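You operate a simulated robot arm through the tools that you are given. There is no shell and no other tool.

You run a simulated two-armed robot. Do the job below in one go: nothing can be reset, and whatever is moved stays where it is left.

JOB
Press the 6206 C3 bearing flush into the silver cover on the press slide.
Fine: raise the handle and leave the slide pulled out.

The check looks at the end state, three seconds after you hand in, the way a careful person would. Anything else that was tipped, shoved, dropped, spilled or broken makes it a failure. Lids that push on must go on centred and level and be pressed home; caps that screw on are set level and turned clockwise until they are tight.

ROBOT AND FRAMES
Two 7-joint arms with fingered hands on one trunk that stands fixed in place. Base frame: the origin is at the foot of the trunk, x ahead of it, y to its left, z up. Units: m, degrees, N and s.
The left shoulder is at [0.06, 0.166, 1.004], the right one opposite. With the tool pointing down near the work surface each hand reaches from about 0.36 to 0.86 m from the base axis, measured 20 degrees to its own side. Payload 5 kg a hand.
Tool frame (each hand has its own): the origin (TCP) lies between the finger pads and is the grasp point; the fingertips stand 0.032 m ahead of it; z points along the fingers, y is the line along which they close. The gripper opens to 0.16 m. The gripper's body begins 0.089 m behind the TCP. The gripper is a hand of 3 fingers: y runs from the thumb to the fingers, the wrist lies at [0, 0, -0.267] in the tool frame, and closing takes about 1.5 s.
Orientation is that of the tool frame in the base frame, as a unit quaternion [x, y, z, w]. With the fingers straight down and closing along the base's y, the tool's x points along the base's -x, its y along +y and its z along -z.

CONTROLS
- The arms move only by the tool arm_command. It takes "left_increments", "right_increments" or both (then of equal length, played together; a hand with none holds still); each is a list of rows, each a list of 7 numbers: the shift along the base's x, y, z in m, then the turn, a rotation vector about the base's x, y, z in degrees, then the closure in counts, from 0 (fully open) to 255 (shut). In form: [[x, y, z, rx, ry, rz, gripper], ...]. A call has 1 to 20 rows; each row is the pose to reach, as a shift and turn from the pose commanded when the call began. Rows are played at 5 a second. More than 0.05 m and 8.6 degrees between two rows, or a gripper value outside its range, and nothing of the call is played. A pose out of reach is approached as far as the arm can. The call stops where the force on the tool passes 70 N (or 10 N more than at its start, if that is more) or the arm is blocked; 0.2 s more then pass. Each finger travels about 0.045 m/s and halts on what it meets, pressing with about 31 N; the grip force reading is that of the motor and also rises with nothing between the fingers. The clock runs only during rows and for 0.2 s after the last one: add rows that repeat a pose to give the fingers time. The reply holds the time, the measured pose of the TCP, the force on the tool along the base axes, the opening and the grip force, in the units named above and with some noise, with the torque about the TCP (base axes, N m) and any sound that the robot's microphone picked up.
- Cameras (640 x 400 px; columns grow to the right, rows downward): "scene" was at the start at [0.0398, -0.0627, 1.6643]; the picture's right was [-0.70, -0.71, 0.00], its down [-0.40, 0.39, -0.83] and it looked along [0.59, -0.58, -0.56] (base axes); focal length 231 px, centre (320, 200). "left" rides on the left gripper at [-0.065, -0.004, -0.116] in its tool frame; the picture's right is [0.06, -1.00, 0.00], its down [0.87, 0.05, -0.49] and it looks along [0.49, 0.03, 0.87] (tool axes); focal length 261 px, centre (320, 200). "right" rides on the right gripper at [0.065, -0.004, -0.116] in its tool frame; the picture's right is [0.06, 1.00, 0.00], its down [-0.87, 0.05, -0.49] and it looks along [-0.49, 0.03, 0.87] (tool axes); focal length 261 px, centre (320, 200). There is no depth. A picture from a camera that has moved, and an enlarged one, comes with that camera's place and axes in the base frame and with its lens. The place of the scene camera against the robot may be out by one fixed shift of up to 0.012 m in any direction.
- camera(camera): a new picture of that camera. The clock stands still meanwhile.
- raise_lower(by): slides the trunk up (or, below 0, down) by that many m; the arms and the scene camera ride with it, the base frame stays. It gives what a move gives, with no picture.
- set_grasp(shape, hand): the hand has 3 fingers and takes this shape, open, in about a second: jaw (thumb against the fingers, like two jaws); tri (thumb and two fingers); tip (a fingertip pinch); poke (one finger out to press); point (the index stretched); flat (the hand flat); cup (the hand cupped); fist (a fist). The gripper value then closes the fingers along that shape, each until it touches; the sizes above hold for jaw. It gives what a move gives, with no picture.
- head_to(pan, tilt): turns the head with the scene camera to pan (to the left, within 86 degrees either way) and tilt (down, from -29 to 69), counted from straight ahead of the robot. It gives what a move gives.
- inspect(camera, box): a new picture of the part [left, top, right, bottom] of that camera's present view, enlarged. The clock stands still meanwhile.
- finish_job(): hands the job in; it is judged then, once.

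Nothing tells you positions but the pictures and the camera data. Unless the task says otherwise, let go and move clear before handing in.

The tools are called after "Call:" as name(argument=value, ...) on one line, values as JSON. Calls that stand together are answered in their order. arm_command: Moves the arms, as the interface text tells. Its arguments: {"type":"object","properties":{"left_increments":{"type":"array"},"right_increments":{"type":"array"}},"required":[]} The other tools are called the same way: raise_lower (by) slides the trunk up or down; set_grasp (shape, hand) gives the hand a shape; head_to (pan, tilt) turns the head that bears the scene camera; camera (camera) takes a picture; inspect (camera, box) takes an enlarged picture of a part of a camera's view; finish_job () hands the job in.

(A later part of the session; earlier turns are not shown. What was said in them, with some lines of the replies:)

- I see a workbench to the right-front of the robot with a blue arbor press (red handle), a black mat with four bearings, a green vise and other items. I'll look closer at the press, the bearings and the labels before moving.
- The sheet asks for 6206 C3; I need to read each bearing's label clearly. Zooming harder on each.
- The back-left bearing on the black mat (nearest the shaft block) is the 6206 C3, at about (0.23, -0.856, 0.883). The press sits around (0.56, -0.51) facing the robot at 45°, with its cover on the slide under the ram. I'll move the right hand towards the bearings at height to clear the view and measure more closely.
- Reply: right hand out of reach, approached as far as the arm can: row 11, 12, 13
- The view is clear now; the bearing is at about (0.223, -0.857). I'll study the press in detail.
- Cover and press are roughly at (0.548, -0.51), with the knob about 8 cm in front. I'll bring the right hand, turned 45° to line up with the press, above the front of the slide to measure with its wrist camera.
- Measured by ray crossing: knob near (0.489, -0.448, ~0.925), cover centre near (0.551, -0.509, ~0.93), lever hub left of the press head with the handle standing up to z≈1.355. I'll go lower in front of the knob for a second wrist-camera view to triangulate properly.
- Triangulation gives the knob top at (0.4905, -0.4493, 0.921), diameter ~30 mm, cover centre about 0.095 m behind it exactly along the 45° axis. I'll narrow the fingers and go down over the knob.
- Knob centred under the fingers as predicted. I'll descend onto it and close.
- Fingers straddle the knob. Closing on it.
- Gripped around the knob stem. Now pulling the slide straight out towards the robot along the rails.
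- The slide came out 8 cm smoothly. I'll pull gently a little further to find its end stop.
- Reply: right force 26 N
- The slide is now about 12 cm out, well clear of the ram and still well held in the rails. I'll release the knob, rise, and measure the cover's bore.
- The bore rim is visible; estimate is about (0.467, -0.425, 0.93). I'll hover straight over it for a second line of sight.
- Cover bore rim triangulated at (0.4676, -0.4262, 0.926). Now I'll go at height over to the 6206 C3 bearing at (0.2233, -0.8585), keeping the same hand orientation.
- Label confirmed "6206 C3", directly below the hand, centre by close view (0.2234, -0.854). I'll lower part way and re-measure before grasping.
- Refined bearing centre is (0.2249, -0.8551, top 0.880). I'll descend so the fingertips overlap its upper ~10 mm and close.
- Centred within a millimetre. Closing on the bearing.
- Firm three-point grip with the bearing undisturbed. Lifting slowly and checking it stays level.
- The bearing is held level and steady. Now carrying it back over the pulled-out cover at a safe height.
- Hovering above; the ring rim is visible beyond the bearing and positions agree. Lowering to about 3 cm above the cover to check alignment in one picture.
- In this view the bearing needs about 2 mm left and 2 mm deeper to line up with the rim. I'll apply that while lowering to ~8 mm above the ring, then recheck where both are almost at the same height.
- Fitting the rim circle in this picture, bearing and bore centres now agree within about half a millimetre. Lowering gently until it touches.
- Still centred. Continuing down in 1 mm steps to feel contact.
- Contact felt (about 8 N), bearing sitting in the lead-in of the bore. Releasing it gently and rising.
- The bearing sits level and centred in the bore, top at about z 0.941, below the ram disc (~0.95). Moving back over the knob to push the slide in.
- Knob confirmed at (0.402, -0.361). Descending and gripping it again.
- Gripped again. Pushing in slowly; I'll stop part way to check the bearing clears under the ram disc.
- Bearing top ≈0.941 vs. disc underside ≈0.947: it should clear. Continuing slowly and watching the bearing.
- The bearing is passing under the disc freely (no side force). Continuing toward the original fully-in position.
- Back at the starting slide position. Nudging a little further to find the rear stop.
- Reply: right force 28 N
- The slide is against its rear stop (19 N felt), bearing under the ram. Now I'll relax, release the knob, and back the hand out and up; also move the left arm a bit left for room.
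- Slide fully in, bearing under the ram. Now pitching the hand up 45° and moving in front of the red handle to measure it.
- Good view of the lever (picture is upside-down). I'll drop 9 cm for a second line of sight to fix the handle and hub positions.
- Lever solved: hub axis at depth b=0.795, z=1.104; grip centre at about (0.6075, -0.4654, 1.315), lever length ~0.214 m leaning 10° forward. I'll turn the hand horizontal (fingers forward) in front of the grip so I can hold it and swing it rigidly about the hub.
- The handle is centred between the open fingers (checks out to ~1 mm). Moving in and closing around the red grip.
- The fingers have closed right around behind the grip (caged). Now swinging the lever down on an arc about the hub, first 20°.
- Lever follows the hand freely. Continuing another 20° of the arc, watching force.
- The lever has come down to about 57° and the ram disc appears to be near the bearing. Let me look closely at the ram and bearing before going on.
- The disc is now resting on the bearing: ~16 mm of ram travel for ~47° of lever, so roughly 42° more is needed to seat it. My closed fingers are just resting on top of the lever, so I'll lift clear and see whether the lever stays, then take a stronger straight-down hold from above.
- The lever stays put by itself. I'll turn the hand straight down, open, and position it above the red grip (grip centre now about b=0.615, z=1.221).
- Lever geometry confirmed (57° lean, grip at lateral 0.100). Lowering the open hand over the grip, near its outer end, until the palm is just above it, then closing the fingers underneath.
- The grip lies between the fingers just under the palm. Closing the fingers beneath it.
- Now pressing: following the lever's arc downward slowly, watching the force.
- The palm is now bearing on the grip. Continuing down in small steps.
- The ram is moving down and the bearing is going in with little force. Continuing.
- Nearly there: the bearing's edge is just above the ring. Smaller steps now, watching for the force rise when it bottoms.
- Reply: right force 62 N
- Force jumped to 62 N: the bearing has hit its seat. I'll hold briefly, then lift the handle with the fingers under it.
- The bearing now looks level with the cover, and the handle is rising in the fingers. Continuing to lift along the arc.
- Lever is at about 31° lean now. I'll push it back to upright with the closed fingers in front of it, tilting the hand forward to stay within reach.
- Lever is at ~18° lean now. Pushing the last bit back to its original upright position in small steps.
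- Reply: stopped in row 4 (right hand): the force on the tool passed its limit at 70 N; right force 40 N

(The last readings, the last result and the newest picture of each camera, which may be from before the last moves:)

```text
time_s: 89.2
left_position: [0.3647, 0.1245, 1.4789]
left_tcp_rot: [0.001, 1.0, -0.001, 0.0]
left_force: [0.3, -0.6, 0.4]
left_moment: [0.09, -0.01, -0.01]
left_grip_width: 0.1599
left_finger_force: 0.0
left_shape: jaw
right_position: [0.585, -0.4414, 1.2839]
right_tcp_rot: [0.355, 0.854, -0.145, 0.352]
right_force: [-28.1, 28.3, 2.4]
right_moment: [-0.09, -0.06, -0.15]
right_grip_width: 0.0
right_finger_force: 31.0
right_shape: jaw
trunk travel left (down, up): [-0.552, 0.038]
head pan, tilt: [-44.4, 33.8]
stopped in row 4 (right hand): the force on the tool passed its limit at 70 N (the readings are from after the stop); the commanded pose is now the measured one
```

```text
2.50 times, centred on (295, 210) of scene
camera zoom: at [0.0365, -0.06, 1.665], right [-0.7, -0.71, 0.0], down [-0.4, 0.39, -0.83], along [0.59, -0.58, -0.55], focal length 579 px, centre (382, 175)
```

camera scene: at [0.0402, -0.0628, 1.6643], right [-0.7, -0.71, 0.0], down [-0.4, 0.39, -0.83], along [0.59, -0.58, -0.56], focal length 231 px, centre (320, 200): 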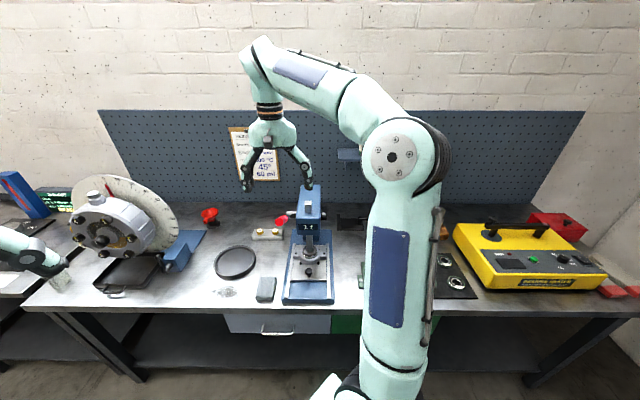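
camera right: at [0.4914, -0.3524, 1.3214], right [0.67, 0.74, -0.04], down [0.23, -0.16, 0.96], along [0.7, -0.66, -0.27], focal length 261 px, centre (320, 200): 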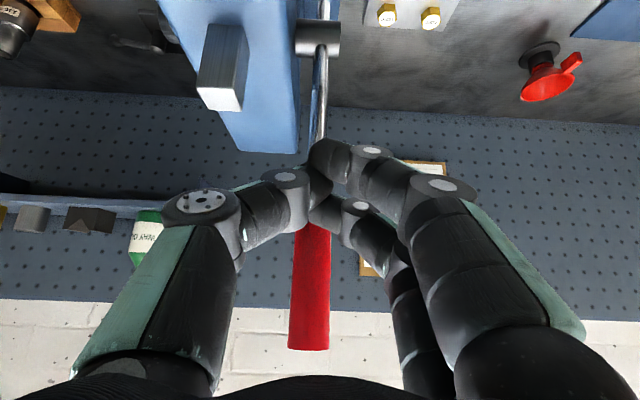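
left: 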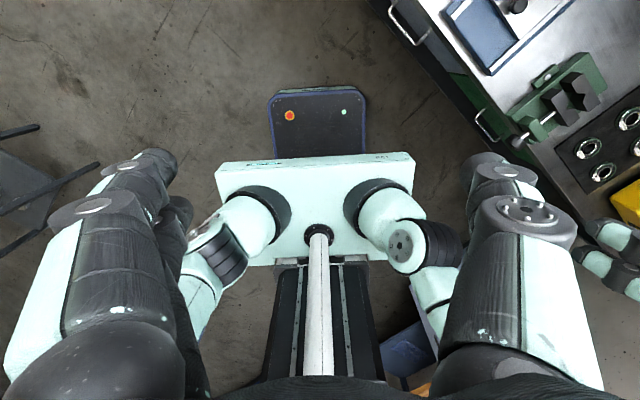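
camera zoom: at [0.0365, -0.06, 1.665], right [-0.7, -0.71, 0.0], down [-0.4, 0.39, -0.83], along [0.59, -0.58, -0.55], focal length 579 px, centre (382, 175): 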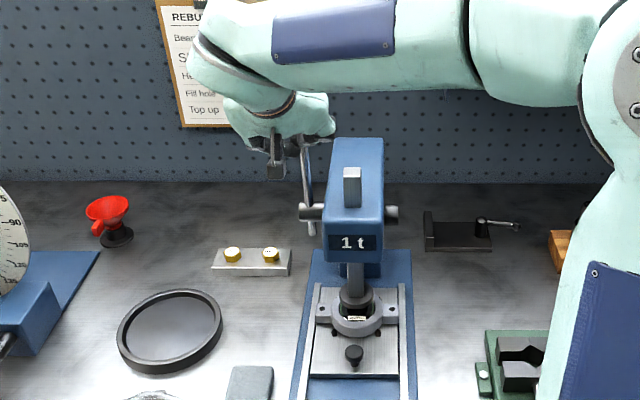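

The handle has reached its upright stop. Backing the hand straight off it.

Call:
arm_command(right_increments=[[-0.004, 0.004, 0, 0, 0, 0, 255], [-0.015, 0.015, 0, 0, 0, 0, 255], [-0.035, 0.035, 0, 0, 0, 0, 255], [-0.06, 0.06, 0, 0, 0, 0, 255], [-0.08, 0.08, 0, 0, 0, 0, 255], [-0.08, 0.08, 0, 0, 0, 0, 255]])

Call:
camera(camera="right")

Call:
inspect(camera="scene", box=[240, 130, 350, 290])

Call:
inspect(camera="scene", box=[295, 235, 335, 275])

```text
time_s: 90.6
left_position: [0.3678, 0.1225, 1.4789]
left_tcp_rot: [0.001, 1.0, 0.0, -0.002]
left_force: [0.8, 0.8, 0.0]
left_moment: [-0.01, 0.0, 0.03]
left_grip_width: 0.1598
left_finger_force: 0.1
left_shape: jaw
right_position: [0.5086, -0.3655, 1.2849]
right_tcp_rot: [0.355, 0.853, -0.146, 0.353]
right_force: [0.2, -0.7, -0.8]
right_moment: [0.0, -0.02, 0.0]
right_grip_width: 0.0
right_finger_force: 30.7
right_shape: jaw
trunk travel left (down, up): [-0.552, 0.038]
head pan, tilt: [-44.4, 33.8]
```

```text
taken
camera right: at [0.4147, -0.2775, 1.3211], right [0.68, 0.74, -0.04], down [0.23, -0.15, 0.96], along [0.7, -0.66, -0.27], focal length 261 px, centre (320, 200)
```

right: 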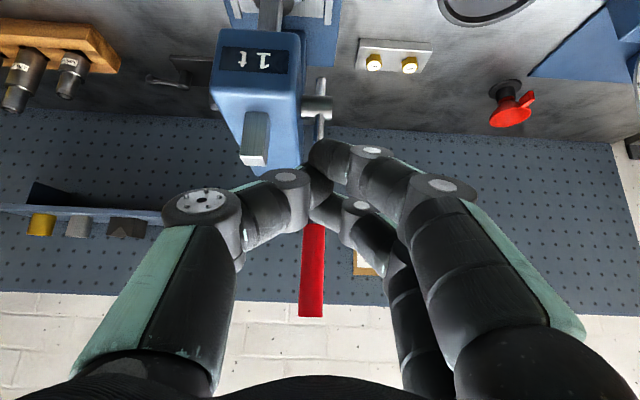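

```text
2.50 times, centred on (295, 210) of scene
camera zoom: at [0.0403, -0.0627, 1.6643], right [-0.7, -0.71, 0.0], down [-0.4, 0.39, -0.83], along [0.59, -0.58, -0.56], focal length 579 px, centre (382, 175)
```

zoom: 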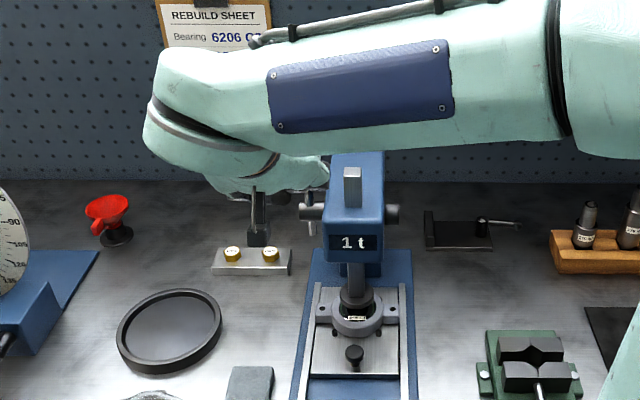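

```text
10.00 times, centred on (315, 255) of scene
camera zoom: at [0.0403, -0.0627, 1.6643], right [-0.7, -0.71, 0.0], down [-0.4, 0.39, -0.83], along [0.59, -0.58, -0.56], focal length 2314 px, centre (370, -350)
```

zoom: 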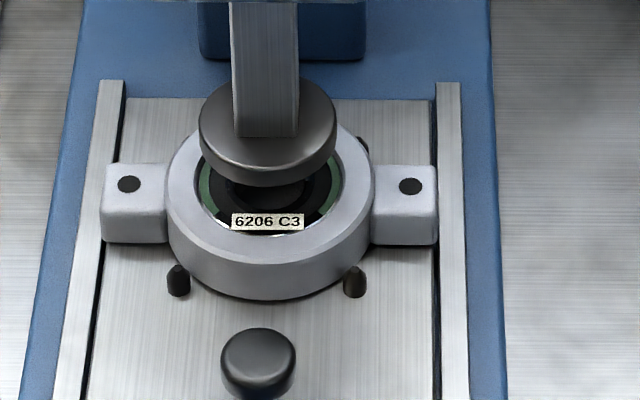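

Handle upright, ram clear, bearing in. Returning the hand to straight-down and over the slide knob.

Call:
arm_command(right_increments=[[-0.01, -0.003, -0.015, 4, 4, 0, 255], [-0.02, -0.006, -0.035, 8, 8, 0, 230], [-0.03, -0.009, -0.055, 12, 12, 0, 200], [-0.04, -0.012, -0.08, 16, 16, 0, 170], [-0.05, -0.015, -0.105, 20, 20, 0, 140], [-0.06, -0.018, -0.13, 24, 24, 0, 115], [-0.07, -0.021, -0.15, 28, 28, 0, 115], [-0.0786, -0.0245, -0.165, 31.82, 31.82, 0, 115], [-0.0786, -0.0245, -0.165, 31.82, 31.82, 0, 115]])

Call:
camera(camera="right")

Call:
inspect(camera="right", box=[240, 150, 400, 290])

Call:
inspect(camera="scene", box=[240, 130, 350, 290])

```text
time_s: 92.6
left_position: [0.3668, 0.124, 1.4782]
left_tcp_rot: [0.001, 1.0, -0.001, 0.0]
left_force: [-0.2, 0.0, -0.1]
left_moment: [-0.01, -0.02, -0.01]
left_grip_width: 0.1598
left_finger_force: 0.1
left_shape: jaw
right_position: [0.4303, -0.3914, 1.1188]
right_tcp_rot: [0.383, 0.924, 0.0, -0.002]
right_force: [-0.8, 0.9, 0.4]
right_moment: [-0.01, -0.03, 0.01]
right_grip_width: 0.087
right_finger_force: 0.0
right_shape: jaw
trunk travel left (down, up): [-0.552, 0.038]
head pan, tilt: [-44.4, 33.8]
```

```text
taken
camera right: at [0.3812, -0.3466, 1.2349], right [0.66, 0.75, 0.0], down [0.65, -0.58, 0.49], along [0.37, -0.32, -0.87], focal length 261 px, centre (320, 200)
```

right: 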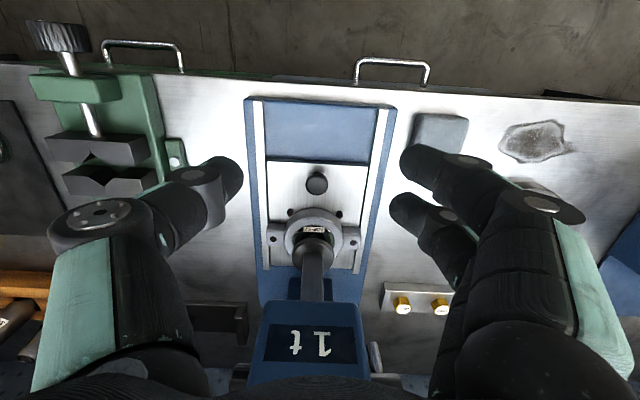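

```text
2.86 times, centred on (320, 220) of right
camera zoom: at [0.3812, -0.3466, 1.2349], right [0.66, 0.75, 0.0], down [0.65, -0.58, 0.49], along [0.37, -0.32, -0.87], focal length 745 px, centre (320, 143)
```

zoom: 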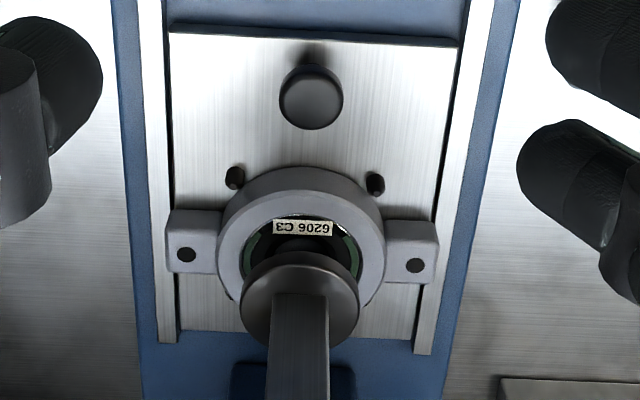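

```text
2.50 times, centred on (295, 210) of scene
camera zoom: at [0.0394, -0.0621, 1.6644], right [-0.7, -0.71, 0.0], down [-0.4, 0.39, -0.83], along [0.59, -0.58, -0.56], focal length 579 px, centre (382, 175)
```

zoom: 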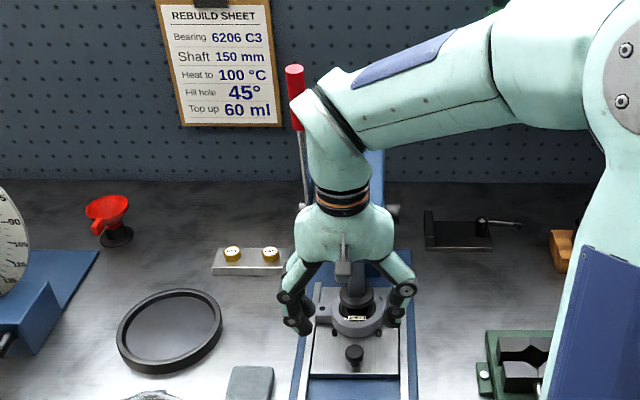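

Now down onto the knob and grip it, as before.

Call:
arm_command(right_increments=[[0.015, -0.0145, -0.03, 0, 0, 0, 115], [0.03, -0.029, -0.06, 0, 0, 0, 118], [0.045, -0.0437, -0.09, 0, 0, 0, 120], [0.0605, -0.0583, -0.12, 0, 0, 0, 120], [0.0605, -0.0583, -0.15, 0, 0, 0, 120], [0.0605, -0.0583, -0.17, 0, 0, 0, 120], [0.0605, -0.0583, -0.1818, 0, 0, 0, 120], [0.0605, -0.0583, -0.1818, 0, 0, 0, 120]])

Call:
inspect(camera="right", box=[180, 80, 460, 260])

```text
time_s: 94.4
left_position: [0.367, 0.1236, 1.477]
left_tcp_rot: [0.001, 1.0, -0.001, -0.001]
left_force: [-0.2, 0.1, 0.8]
left_moment: [-0.01, 0.0, 0.03]
left_grip_width: 0.1598
left_finger_force: 0.1
left_shape: jaw
right_position: [0.4896, -0.4482, 0.9365]
right_tcp_rot: [0.385, 0.923, 0.001, -0.001]
right_force: [-0.3, 0.5, 0.2]
right_moment: [0.0, 0.0, -0.03]
right_grip_width: 0.0853
right_finger_force: 0.1
right_shape: jaw
trunk travel left (down, up): [-0.552, 0.038]
head pan, tilt: [-44.4, 33.8]
```

```text
2.22 times, centred on (320, 170) of right
camera zoom: at [0.4405, -0.4051, 1.0533], right [0.66, 0.75, 0.0], down [0.65, -0.58, 0.49], along [0.37, -0.32, -0.87], focal length 579 px, centre (320, 267)
```

zoom: 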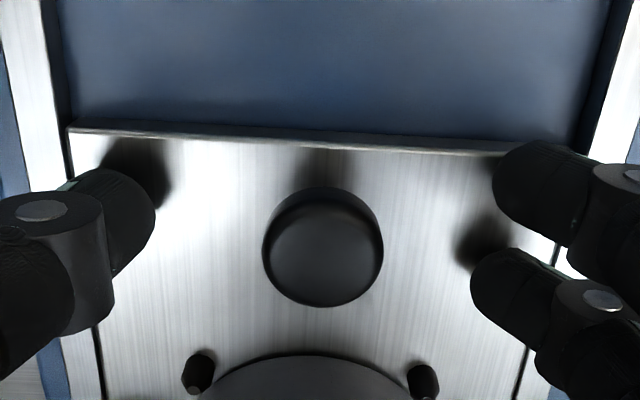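

Well placed around the knob. Closing and then pulling the slide out about 12 cm.

Call:
arm_command(right_increments=[[0, 0, 0, 0, 0, 0, 160], [0, 0, 0, 0, 0, 0, 200], [0, 0, 0, 0, 0, 0, 255], [0, 0, 0, 0, 0, 0, 255], [0, 0, 0, 0, 0, 0, 255], [0, 0, 0, 0, 0, 0, 255]])

Call:
arm_command(right_increments=[[-0.004, 0.004, 0, 0, 0, 0, 255], [-0.009, 0.009, 0, 0, 0, 0, 255], [-0.015, 0.015, 0, 0, 0, 0, 255], [-0.021, 0.021, 0, 0, 0, 0, 255], [-0.027, 0.027, 0, 0, 0, 0, 255], [-0.033, 0.033, 0, 0, 0, 0, 255], [-0.039, 0.039, 0, 0, 0, 0, 255], [-0.045, 0.045, 0, 0, 0, 0, 255], [-0.051, 0.051, 0, 0, 0, 0, 255], [-0.057, 0.057, 0, 0, 0, 0, 255], [-0.063, 0.063, 0, 0, 0, 0, 255], [-0.069, 0.069, 0, 0, 0, 0, 255], [-0.075, 0.075, 0, 0, 0, 0, 255], [-0.081, 0.081, 0, 0, 0, 0, 255], [-0.086, 0.086, 0, 0, 0, 0, 255], [-0.089, 0.089, 0, 0, 0, 0, 255]])

Call:
camera(camera="right")

Call:
inspect(camera="right", box=[220, 200, 420, 350])

Call:
inspect(camera="scene", box=[250, 150, 360, 320])

```text
time_s: 95.8
left_position: [0.3684, 0.1215, 1.4784]
left_tcp_rot: [0.001, 1.0, -0.001, -0.001]
left_force: [-0.5, -0.1, 0.5]
left_moment: [0.01, -0.02, 0.0]
left_grip_width: 0.1601
left_finger_force: 0.1
left_shape: jaw
right_position: [0.4888, -0.449, 0.9349]
right_tcp_rot: [0.384, 0.923, 0.001, -0.001]
right_force: [-1.0, -0.3, -10.6]
right_moment: [-0.03, 0.02, -0.04]
right_grip_width: 0.0134
right_finger_force: 31.4
right_shape: jaw
trunk travel left (down, up): [-0.552, 0.038]
head pan, tilt: [-44.4, 33.8]
```

```text
time_s: 99.2
left_position: [0.3674, 0.1208, 1.4782]
left_tcp_rot: [0.0, 1.0, 0.0, -0.001]
left_force: [0.7, 0.1, -0.1]
left_moment: [-0.01, 0.0, -0.02]
left_grip_width: 0.16
left_finger_force: 0.2
left_shape: jaw
right_position: [0.4018, -0.3591, 0.9365]
right_tcp_rot: [0.384, 0.924, 0.001, -0.001]
right_force: [-3.5, -3.2, -26.3]
right_moment: [-0.1, 0.07, -0.07]
right_grip_width: 0.0123
right_finger_force: 31.4
right_shape: jaw
trunk travel left (down, up): [-0.552, 0.038]
head pan, tilt: [-44.4, 33.8]
```

```text
taken
camera right: at [0.3521, -0.3167, 1.0531], right [0.66, 0.75, 0.0], down [0.65, -0.58, 0.49], along [0.37, -0.32, -0.87], focal length 261 px, centre (320, 200)
```

right: 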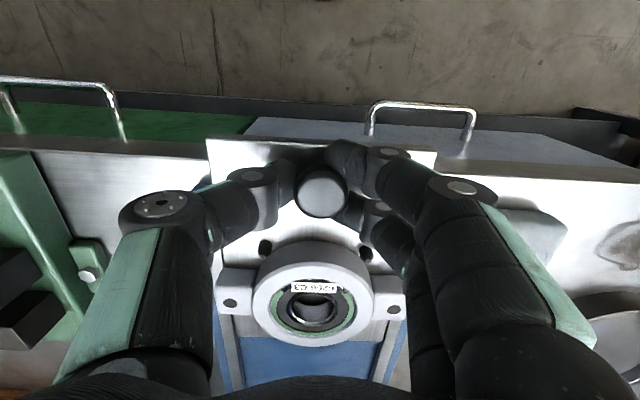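

```text
2.67 times, centred on (320, 275) of right
camera zoom: at [0.3521, -0.3167, 1.0531], right [0.66, 0.75, 0.0], down [0.65, -0.58, 0.49], along [0.37, -0.32, -0.87], focal length 695 px, centre (320, 0)
```

zoom: 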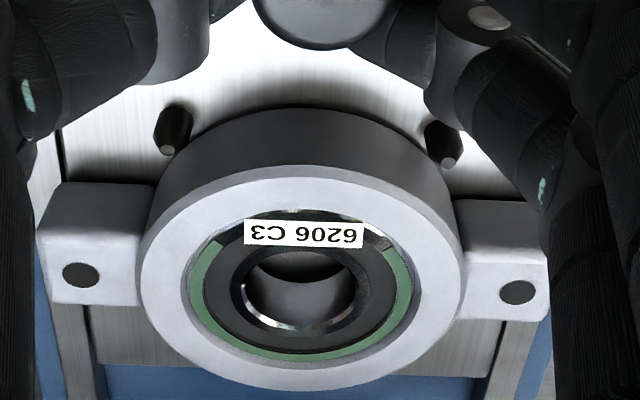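

```text
2.35 times, centred on (305, 235) of scene
camera zoom: at [0.0408, -0.0639, 1.6642], right [-0.7, -0.71, 0.0], down [-0.4, 0.39, -0.83], along [0.59, -0.58, -0.56], focal length 545 px, centre (355, 118)
```

zoom: 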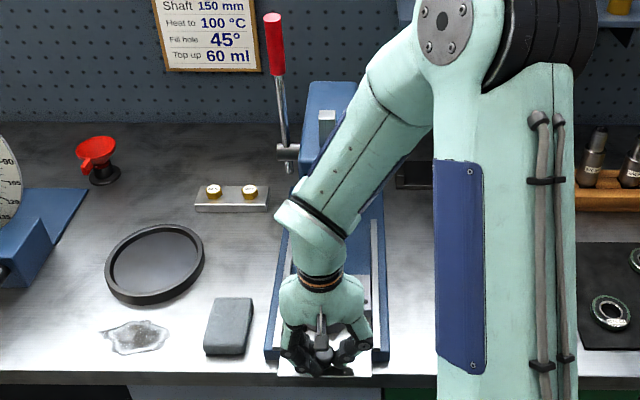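

The bearing looks seated flush. I'll pull the slide gently a bit more to see whether it has an outer stop.

Call:
arm_command(right_increments=[[-0.002, 0.002, -0.0005, 0, 0, 0, 255], [-0.004, 0.004, -0.0005, 0, 0, 0, 255], [-0.006, 0.006, -0.0005, 0, 0, 0, 255]])

Call:
camera(camera="right")

```text
time_s: 100.0
left_position: [0.3681, 0.1206, 1.4767]
left_tcp_rot: [0.001, 1.0, 0.0, -0.001]
left_force: [-0.2, -0.2, -0.2]
left_moment: [0.0, -0.01, 0.0]
left_grip_width: 0.16
left_finger_force: 0.0
left_shape: jaw
right_position: [0.3956, -0.3538, 0.9366]
right_tcp_rot: [0.384, 0.923, 0.001, -0.001]
right_force: [-5.7, -1.1, -18.3]
right_moment: [-0.1, 0.12, -0.06]
right_grip_width: 0.0125
right_finger_force: 31.2
right_shape: jaw
trunk travel left (down, up): [-0.552, 0.038]
head pan, tilt: [-44.4, 33.8]
```

```text
taken
camera right: at [0.3463, -0.3107, 1.0527], right [0.66, 0.75, 0.0], down [0.65, -0.58, 0.49], along [0.37, -0.32, -0.87], focal length 261 px, centre (320, 200)
```

right: 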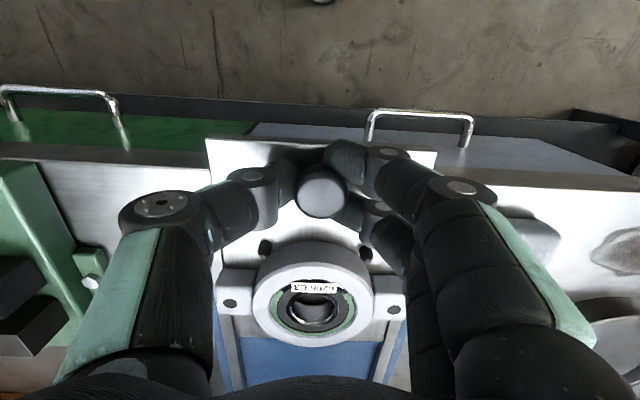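

Far enough: ~13 cm out and well clear of the ram. Releasing the knob and rising to inspect the seating.

Call:
arm_command(right_increments=[[0, 0, -0.0005, 0, 0, 0, 200], [0, 0, -0.0005, 0, 0, 0, 150], [0, 0, -0.0005, 0, 0, 0, 118], [0, 0, -0.0005, 0, 0, 0, 118], [0, 0, -0.0005, 0, 0, 0, 118], [0, 0, 0.02, 0, 0, 0, 118], [0, 0, 0.045, 0, 0, 0, 118], [0, 0, 0.07, 0, 0, 0, 118], [0, 0, 0.09, 0, 0, 0, 118], [0, 0, 0.09, 0, 0, 0, 118]])

Call:
camera(camera="right")

Call:
inspect(camera="right", box=[260, 190, 380, 300])

Call:
inspect(camera="scene", box=[260, 150, 360, 320])

Call:
inspect(camera="scene", box=[295, 260, 335, 300])

```text
time_s: 102.2
left_position: [0.3683, 0.1227, 1.4783]
left_tcp_rot: [0.001, 1.0, 0.0, 0.0]
left_force: [0.1, 0.1, -0.7]
left_moment: [0.0, 0.03, -0.04]
left_grip_width: 0.16
left_finger_force: 0.0
left_shape: jaw
right_position: [0.3961, -0.3544, 1.0279]
right_tcp_rot: [0.383, 0.924, 0.001, -0.001]
right_force: [0.2, 0.2, 0.3]
right_moment: [-0.03, -0.03, 0.0]
right_grip_width: 0.0854
right_finger_force: 0.1
right_shape: jaw
trunk travel left (down, up): [-0.552, 0.038]
head pan, tilt: [-44.4, 33.8]
```

```text
taken
camera right: at [0.3465, -0.3105, 1.1439], right [0.66, 0.75, 0.0], down [0.65, -0.58, 0.49], along [0.37, -0.32, -0.87], focal length 261 px, centre (320, 200)
```

right: 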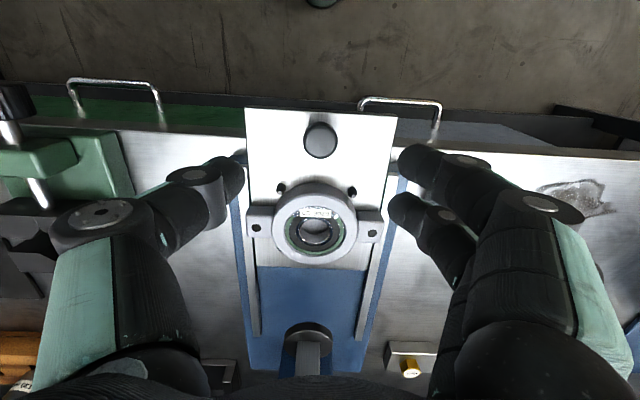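

```text
3.64 times, centred on (320, 245) of right
camera zoom: at [0.3465, -0.3105, 1.1439], right [0.66, 0.75, 0.0], down [0.65, -0.58, 0.49], along [0.37, -0.32, -0.87], focal length 948 px, centre (320, 36)
```

zoom: 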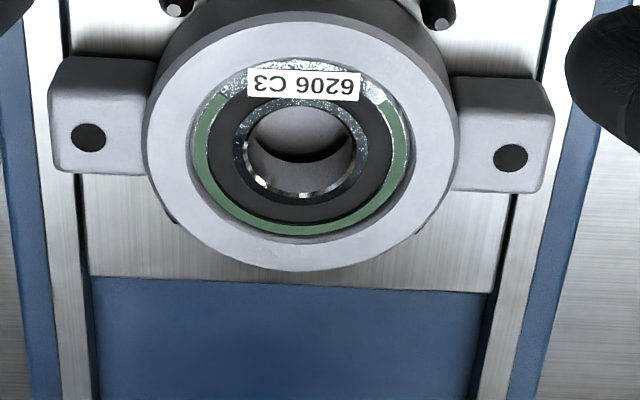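

```text
2.35 times, centred on (310, 235) of scene
camera zoom: at [0.0401, -0.0626, 1.6643], right [-0.7, -0.71, 0.0], down [-0.4, 0.39, -0.83], along [0.59, -0.58, -0.56], focal length 545 px, centre (344, 118)
```

zoom: 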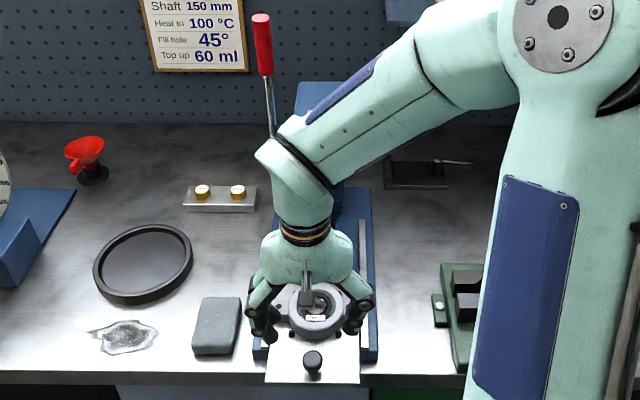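

```text
10.00 times, centred on (315, 280) of scene
camera zoom: at [0.0401, -0.0626, 1.6643], right [-0.7, -0.71, 0.0], down [-0.4, 0.39, -0.83], along [0.59, -0.58, -0.56], focal length 2314 px, centre (370, -600)
```

zoom: 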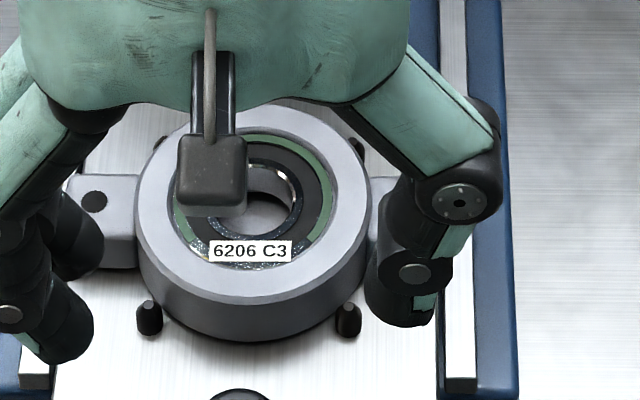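

Call:
arm_command(right_increments=[[0.01, -0.01, 0.03, 0, 0, 0, 80], [0.02, -0.02, 0.05, 0, 0, 0, 0], [0.035, -0.035, 0.06, 0, 0, 0, 0], [0.05, -0.05, 0.06, 0, 0, 0, 0], [0.064, -0.064, 0.06, 0, 0, 0, 0], [0.064, -0.064, 0.06, 0, 0, 0, 0]])

Call:
inspect(camera="right", box=[275, 75, 365, 165])

Call:
inspect(camera="right", box=[290, 130, 350, 170])

```text
time_s: 103.6
left_position: [0.3674, 0.1226, 1.4788]
left_tcp_rot: [0.001, 1.0, -0.001, 0.001]
left_force: [-0.8, -0.2, -0.4]
left_moment: [-0.06, 0.0, -0.01]
left_grip_width: 0.1597
left_finger_force: 0.2
left_shape: jaw
right_position: [0.4596, -0.4188, 1.0882]
right_tcp_rot: [0.384, 0.923, 0.0, -0.001]
right_force: [0.2, 0.3, 0.2]
right_moment: [0.0, -0.03, -0.03]
right_grip_width: 0.1598
right_finger_force: 0.0
right_shape: jaw
trunk travel left (down, up): [-0.552, 0.038]
head pan, tilt: [-44.4, 33.8]
```

```text
4.44 times, centred on (320, 120) of right
camera zoom: at [0.4108, -0.3751, 1.2048], right [0.66, 0.75, 0.0], down [0.65, -0.58, 0.49], along [0.37, -0.32, -0.87], focal length 1158 px, centre (320, 556)
```

zoom: 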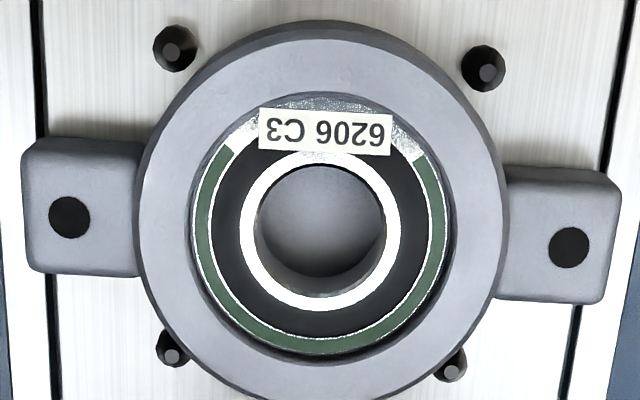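

```text
10.00 times, centred on (320, 150) of right
camera zoom: at [0.4108, -0.3751, 1.2048], right [0.66, 0.75, 0.0], down [0.65, -0.58, 0.49], along [0.37, -0.32, -0.87], focal length 2606 px, centre (320, 700)
```

zoom: 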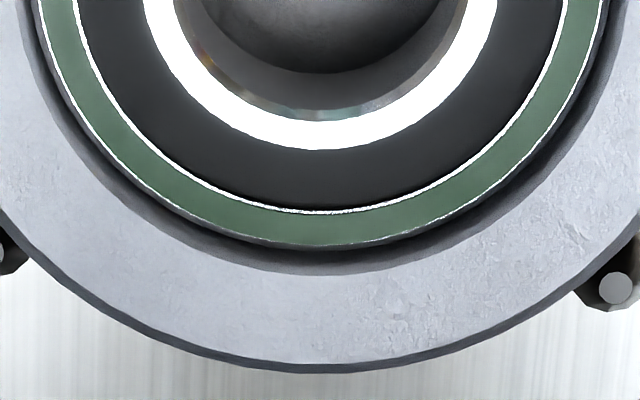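

Call:
inspect(camera="right", box=[300, 85, 345, 115])

Call:
inspect(camera="right", box=[285, 105, 315, 135])

Call:
inspect(camera="right", box=[330, 105, 360, 135])

Call:
inspect(camera="right", box=[305, 140, 335, 165])

```text
13.33 times, centred on (322, 100) of right
camera zoom: at [0.4108, -0.3751, 1.2048], right [0.66, 0.75, 0.0], down [0.65, -0.58, 0.49], along [0.37, -0.32, -0.87], focal length 3475 px, centre (287, 1533)
```

zoom: 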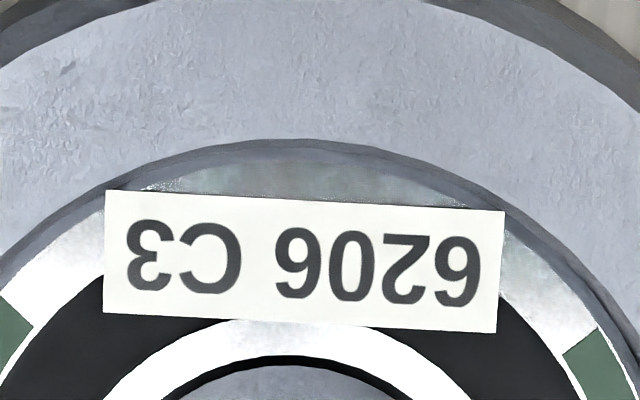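

```text
13.33 times, centred on (300, 120) of right
camera zoom: at [0.4108, -0.3751, 1.2048], right [0.66, 0.75, 0.0], down [0.65, -0.58, 0.49], along [0.37, -0.32, -0.87], focal length 3475 px, centre (587, 1267)
```

zoom: 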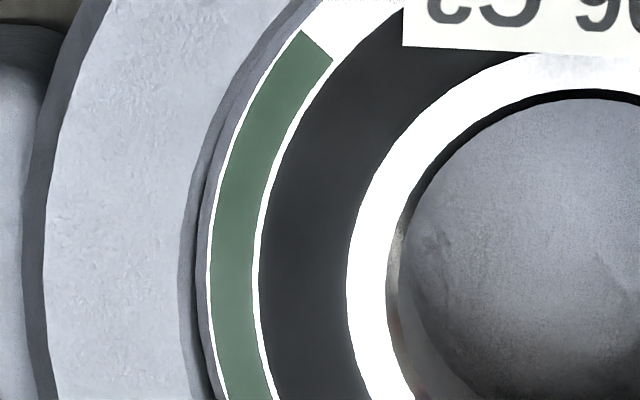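

```text
13.33 times, centred on (345, 120) of right
camera zoom: at [0.4108, -0.3751, 1.2048], right [0.66, 0.75, 0.0], down [0.65, -0.58, 0.49], along [0.37, -0.32, -0.87], focal length 3475 px, centre (-13, 1267)
```

zoom: 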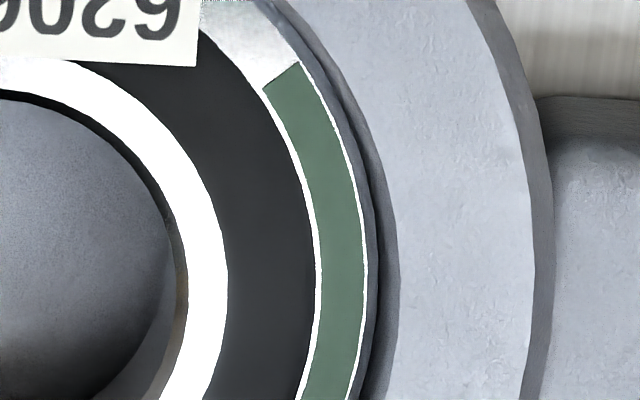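

```text
16.00 times, centred on (320, 152) of right
camera zoom: at [0.4108, -0.3751, 1.2048], right [0.66, 0.75, 0.0], down [0.65, -0.58, 0.49], along [0.37, -0.32, -0.87], focal length 4170 px, centre (320, 960)
```

zoom: 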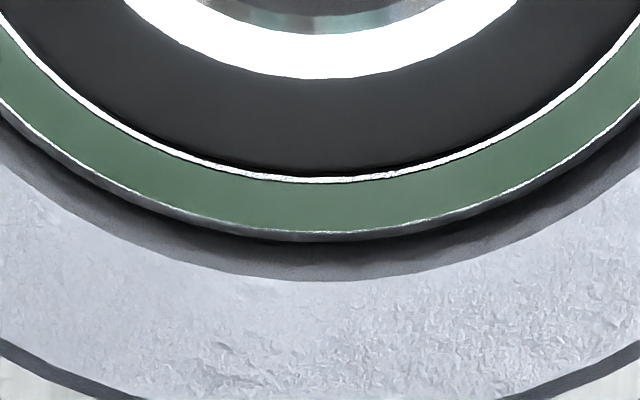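

Let me clear the hand from the scene camera's line of sight and check the seating depth from that shallower angle.

Call:
arm_command(right_increments=[[-0.01, 0.005, 0.04, 0, 0, 0, 0], [-0.03, 0.0, 0.08, 0, 0, 0, 0], [-0.06, -0.03, 0.11, 0, 0, 0, 0], [-0.09, -0.06, 0.13, 0, 0, 0, 0], [-0.12, -0.1, 0.14, 0, 0, 0, 0], [-0.14, -0.14, 0.14, 0, 0, 0, 0], [-0.16, -0.18, 0.14, 0, 0, 0, 0], [-0.16, -0.18, 0.14, 0, 0, 0, 0]])

Call:
camera(camera="scene")

Call:
inspect(camera="scene", box=[302, 265, 327, 290])

Call:
inspect(camera="scene", box=[285, 140, 345, 310])

```text
refused: row 3 steps farther than a row can; nothing moved
```

```text
taken
camera scene: at [0.0395, -0.0623, 1.6644], right [-0.7, -0.71, 0.0], down [-0.4, 0.39, -0.83], along [0.59, -0.58, -0.56], focal length 231 px, centre (320, 200)
```

scene: 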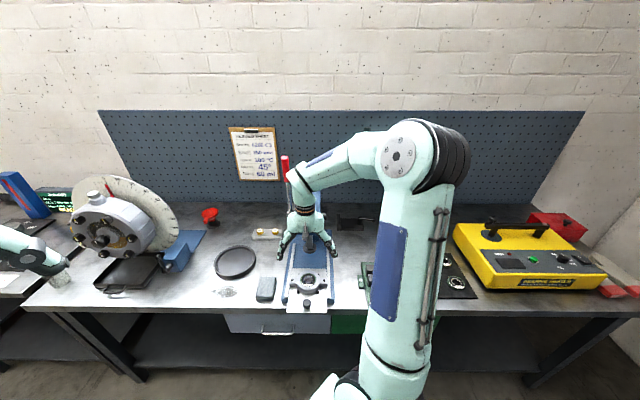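

```text
16.00 times, centred on (314, 278) of scene
camera zoom: at [0.0395, -0.0623, 1.6644], right [-0.7, -0.71, 0.0], down [-0.4, 0.39, -0.83], along [0.59, -0.58, -0.56], focal length 3703 px, centre (408, -1040)
```

zoom: 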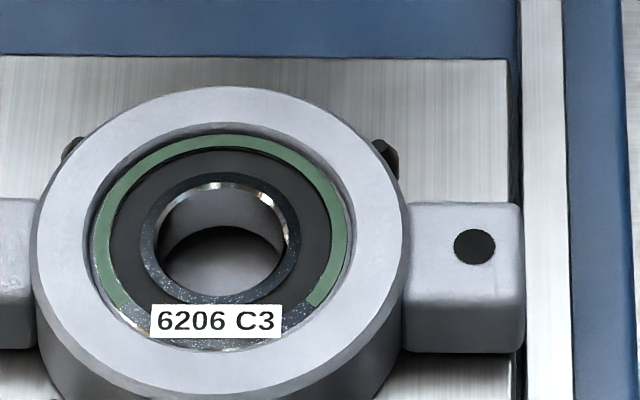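

```text
2.35 times, centred on (315, 225) of scene
camera zoom: at [0.0395, -0.0623, 1.6644], right [-0.7, -0.71, 0.0], down [-0.4, 0.39, -0.83], along [0.59, -0.58, -0.56], focal length 545 px, centre (332, 141)
```

zoom: 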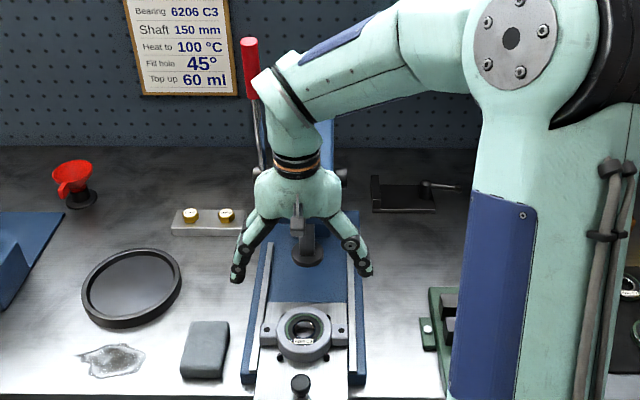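

Call:
inspect(camera="scene", box=[306, 282, 318, 290])

Call:
inspect(camera="scene", box=[302, 270, 314, 278])

Call:
inspect(camera="scene", box=[297, 276, 309, 284])

Call:
inspect(camera="scene", box=[311, 276, 323, 284])

```text
16.00 times, centred on (312, 286) of scene
camera zoom: at [0.0395, -0.0623, 1.6644], right [-0.7, -0.71, 0.0], down [-0.4, 0.39, -0.83], along [0.59, -0.58, -0.56], focal length 3703 px, centre (448, -1176)
```

zoom: 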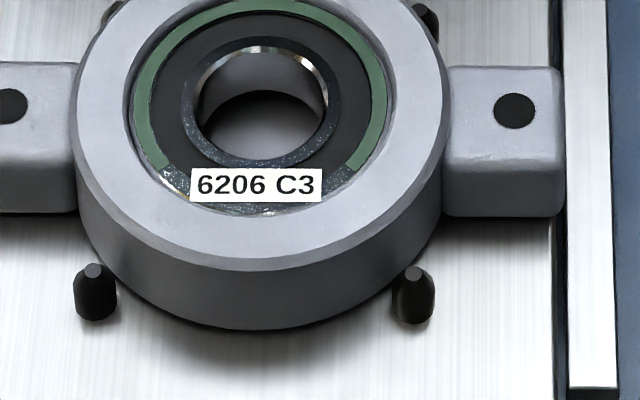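

```text
16.00 times, centred on (308, 274) of scene
camera zoom: at [0.0395, -0.0623, 1.6644], right [-0.7, -0.71, 0.0], down [-0.4, 0.39, -0.83], along [0.59, -0.58, -0.56], focal length 3703 px, centre (512, -984)
```

zoom: 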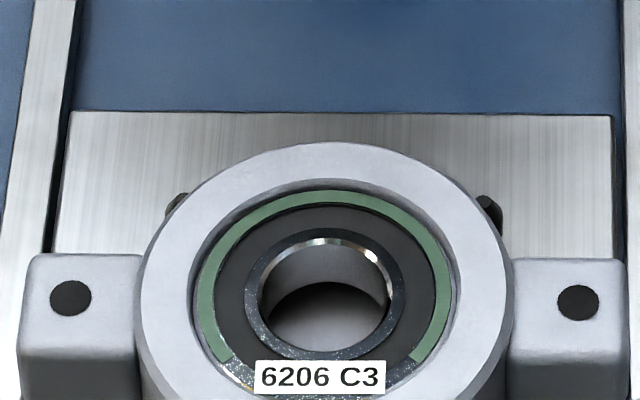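

```text
16.00 times, centred on (303, 280) of scene
camera zoom: at [0.0395, -0.0623, 1.6644], right [-0.7, -0.71, 0.0], down [-0.4, 0.39, -0.83], along [0.59, -0.58, -0.56], focal length 3703 px, centre (592, -1080)
```

zoom: 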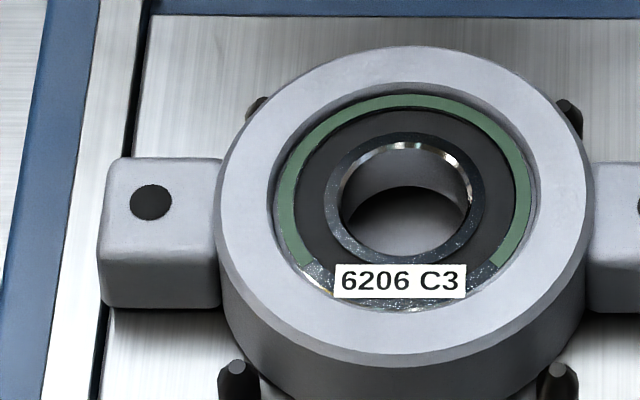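

```text
16.00 times, centred on (317, 280) of scene
camera zoom: at [0.0395, -0.0623, 1.6644], right [-0.7, -0.71, 0.0], down [-0.4, 0.39, -0.83], along [0.59, -0.58, -0.56], focal length 3703 px, centre (368, -1080)
```

zoom: 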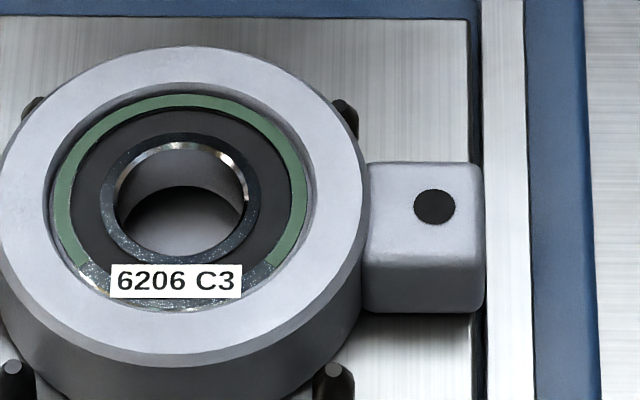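

From the close views the bearing sits level and centred in the bore at its seat, the handle is up against its stop and the slide is out. Now moving the right hand clear.

Call:
arm_command(right_increments=[[-0.01, 0.005, 0.04, 0, 0, 0, 0], [-0.02, 0.01, 0.08, 0, 0, 0, 0], [-0.04, 0.015, 0.12, 0, 0, 0, 0], [-0.065, 0.02, 0.155, 0, 0, 0, 0], [-0.09, 0.03, 0.19, 0, 0, 0, 0], [-0.115, 0.04, 0.22, 0, 0, 0, 0], [-0.14, 0.048, 0.25, 0, 0, 0, 0], [-0.165, 0.055, 0.28, 0, 0, 0, 0], [-0.19, 0.059, 0.31, 0, 0, 0, 0], [-0.19, 0.059, 0.31, 0, 0, 0, 0]])

Call:
camera(camera="scene")

Call:
inspect(camera="scene", box=[260, 140, 360, 320])

Call:
camera(camera="right")

Call:
inspect(camera="scene", box=[302, 265, 327, 290])

```text
time_s: 105.8
left_position: [0.3676, 0.1225, 1.4781]
left_tcp_rot: [0.001, 1.0, 0.0, -0.001]
left_force: [0.8, -0.8, 0.1]
left_moment: [-0.01, 0.03, 0.02]
left_grip_width: 0.1602
left_finger_force: 0.0
left_shape: jaw
right_position: [0.2711, -0.3587, 1.3981]
right_tcp_rot: [0.383, 0.924, 0.0, -0.001]
right_force: [-0.3, 0.1, 0.3]
right_moment: [0.04, 0.02, 0.0]
right_grip_width: 0.1597
right_finger_force: 0.1
right_shape: jaw
trunk travel left (down, up): [-0.552, 0.038]
head pan, tilt: [-44.4, 33.8]
```

```text
taken
camera scene: at [0.0404, -0.0629, 1.6643], right [-0.7, -0.71, 0.0], down [-0.4, 0.39, -0.83], along [0.59, -0.58, -0.56], focal length 231 px, centre (320, 200)
```

scene: 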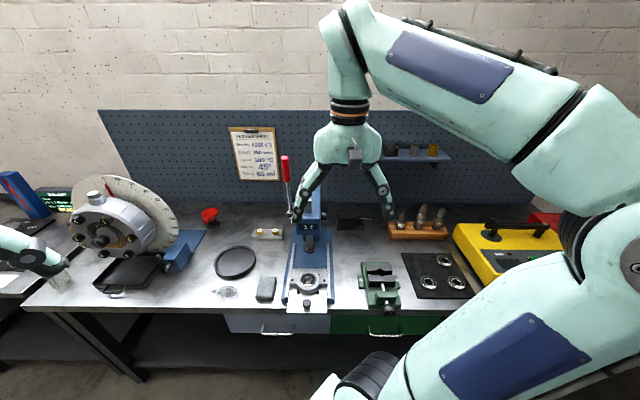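

```text
2.22 times, centred on (310, 230) of scene
camera zoom: at [0.0404, -0.0629, 1.6643], right [-0.7, -0.71, 0.0], down [-0.4, 0.39, -0.83], along [0.59, -0.58, -0.56], focal length 514 px, centre (342, 133)
```

zoom: 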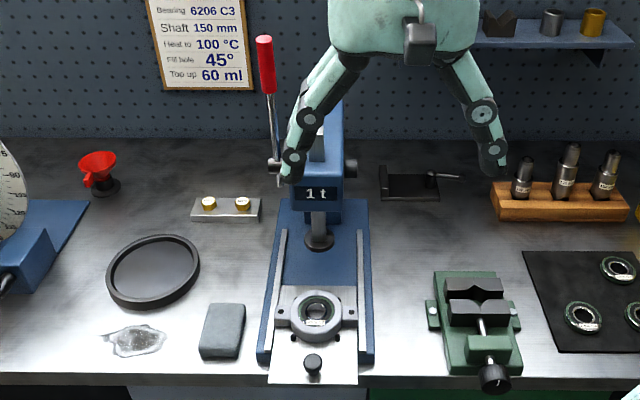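

```text
taken
camera right: at [0.2216, -0.315, 1.514], right [0.66, 0.75, 0.0], down [0.65, -0.58, 0.49], along [0.37, -0.32, -0.87], focal length 261 px, centre (320, 200)
```

right: 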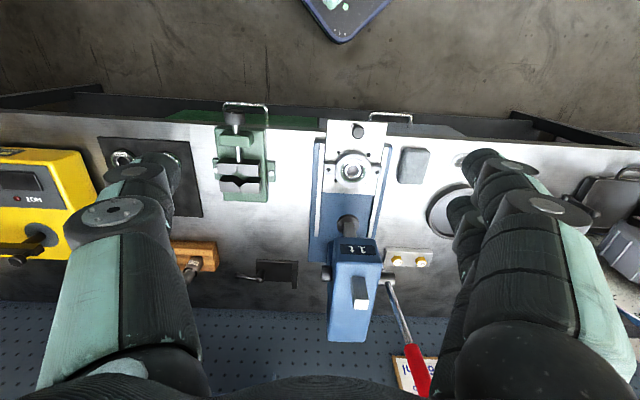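

```text
16.00 times, centred on (314, 278) of scene
camera zoom: at [0.0404, -0.0629, 1.6643], right [-0.7, -0.71, 0.0], down [-0.4, 0.39, -0.83], along [0.59, -0.58, -0.56], focal length 3703 px, centre (408, -1040)
```

zoom: 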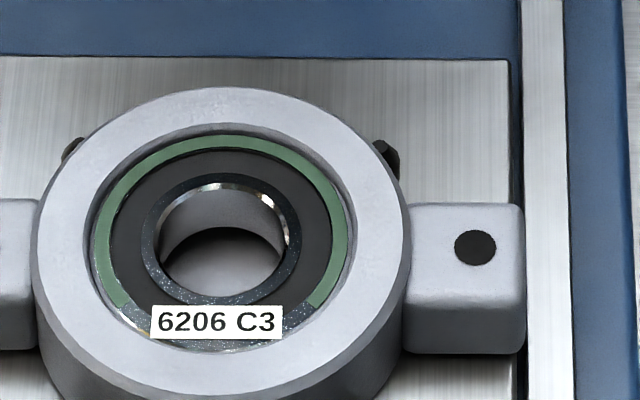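

The 6206 C3 bearing is pressed level and centred into the cover against its seat. The handle is back at its upright stop, the slide is left pulled out about 13 cm, and nothing else looks disturbed. Both hands are clear, so I'm handing in.

Call:
finish_job()

```text
The job is handed in.
```

I pressed the 6206 C3 bearing into the silver cover until it stopped against its seat, and handed the job in. The result of the check has not come back.

- **Bearing:** it sits level and centred in the bore. The handle force jumped from about 3 N to 62 N when it bottomed. My close-up measurements put its top face somewhere between level with the cover rim and about 3 mm below it, so I can't confirm an exact flush from the pictures alone.
- **Handle:** raised, back against its upright stop, and it stayed there when I let go.
- **Slide:** pulled out about 13 cm, with the cover well clear of the ram. I did not find an outer stop, so that is short of its full travel.
- **Everything else:** the other three bearings, the vise, the shaft block and the rest of the bench looked undisturbed in the last pictures, and both hands are clear.
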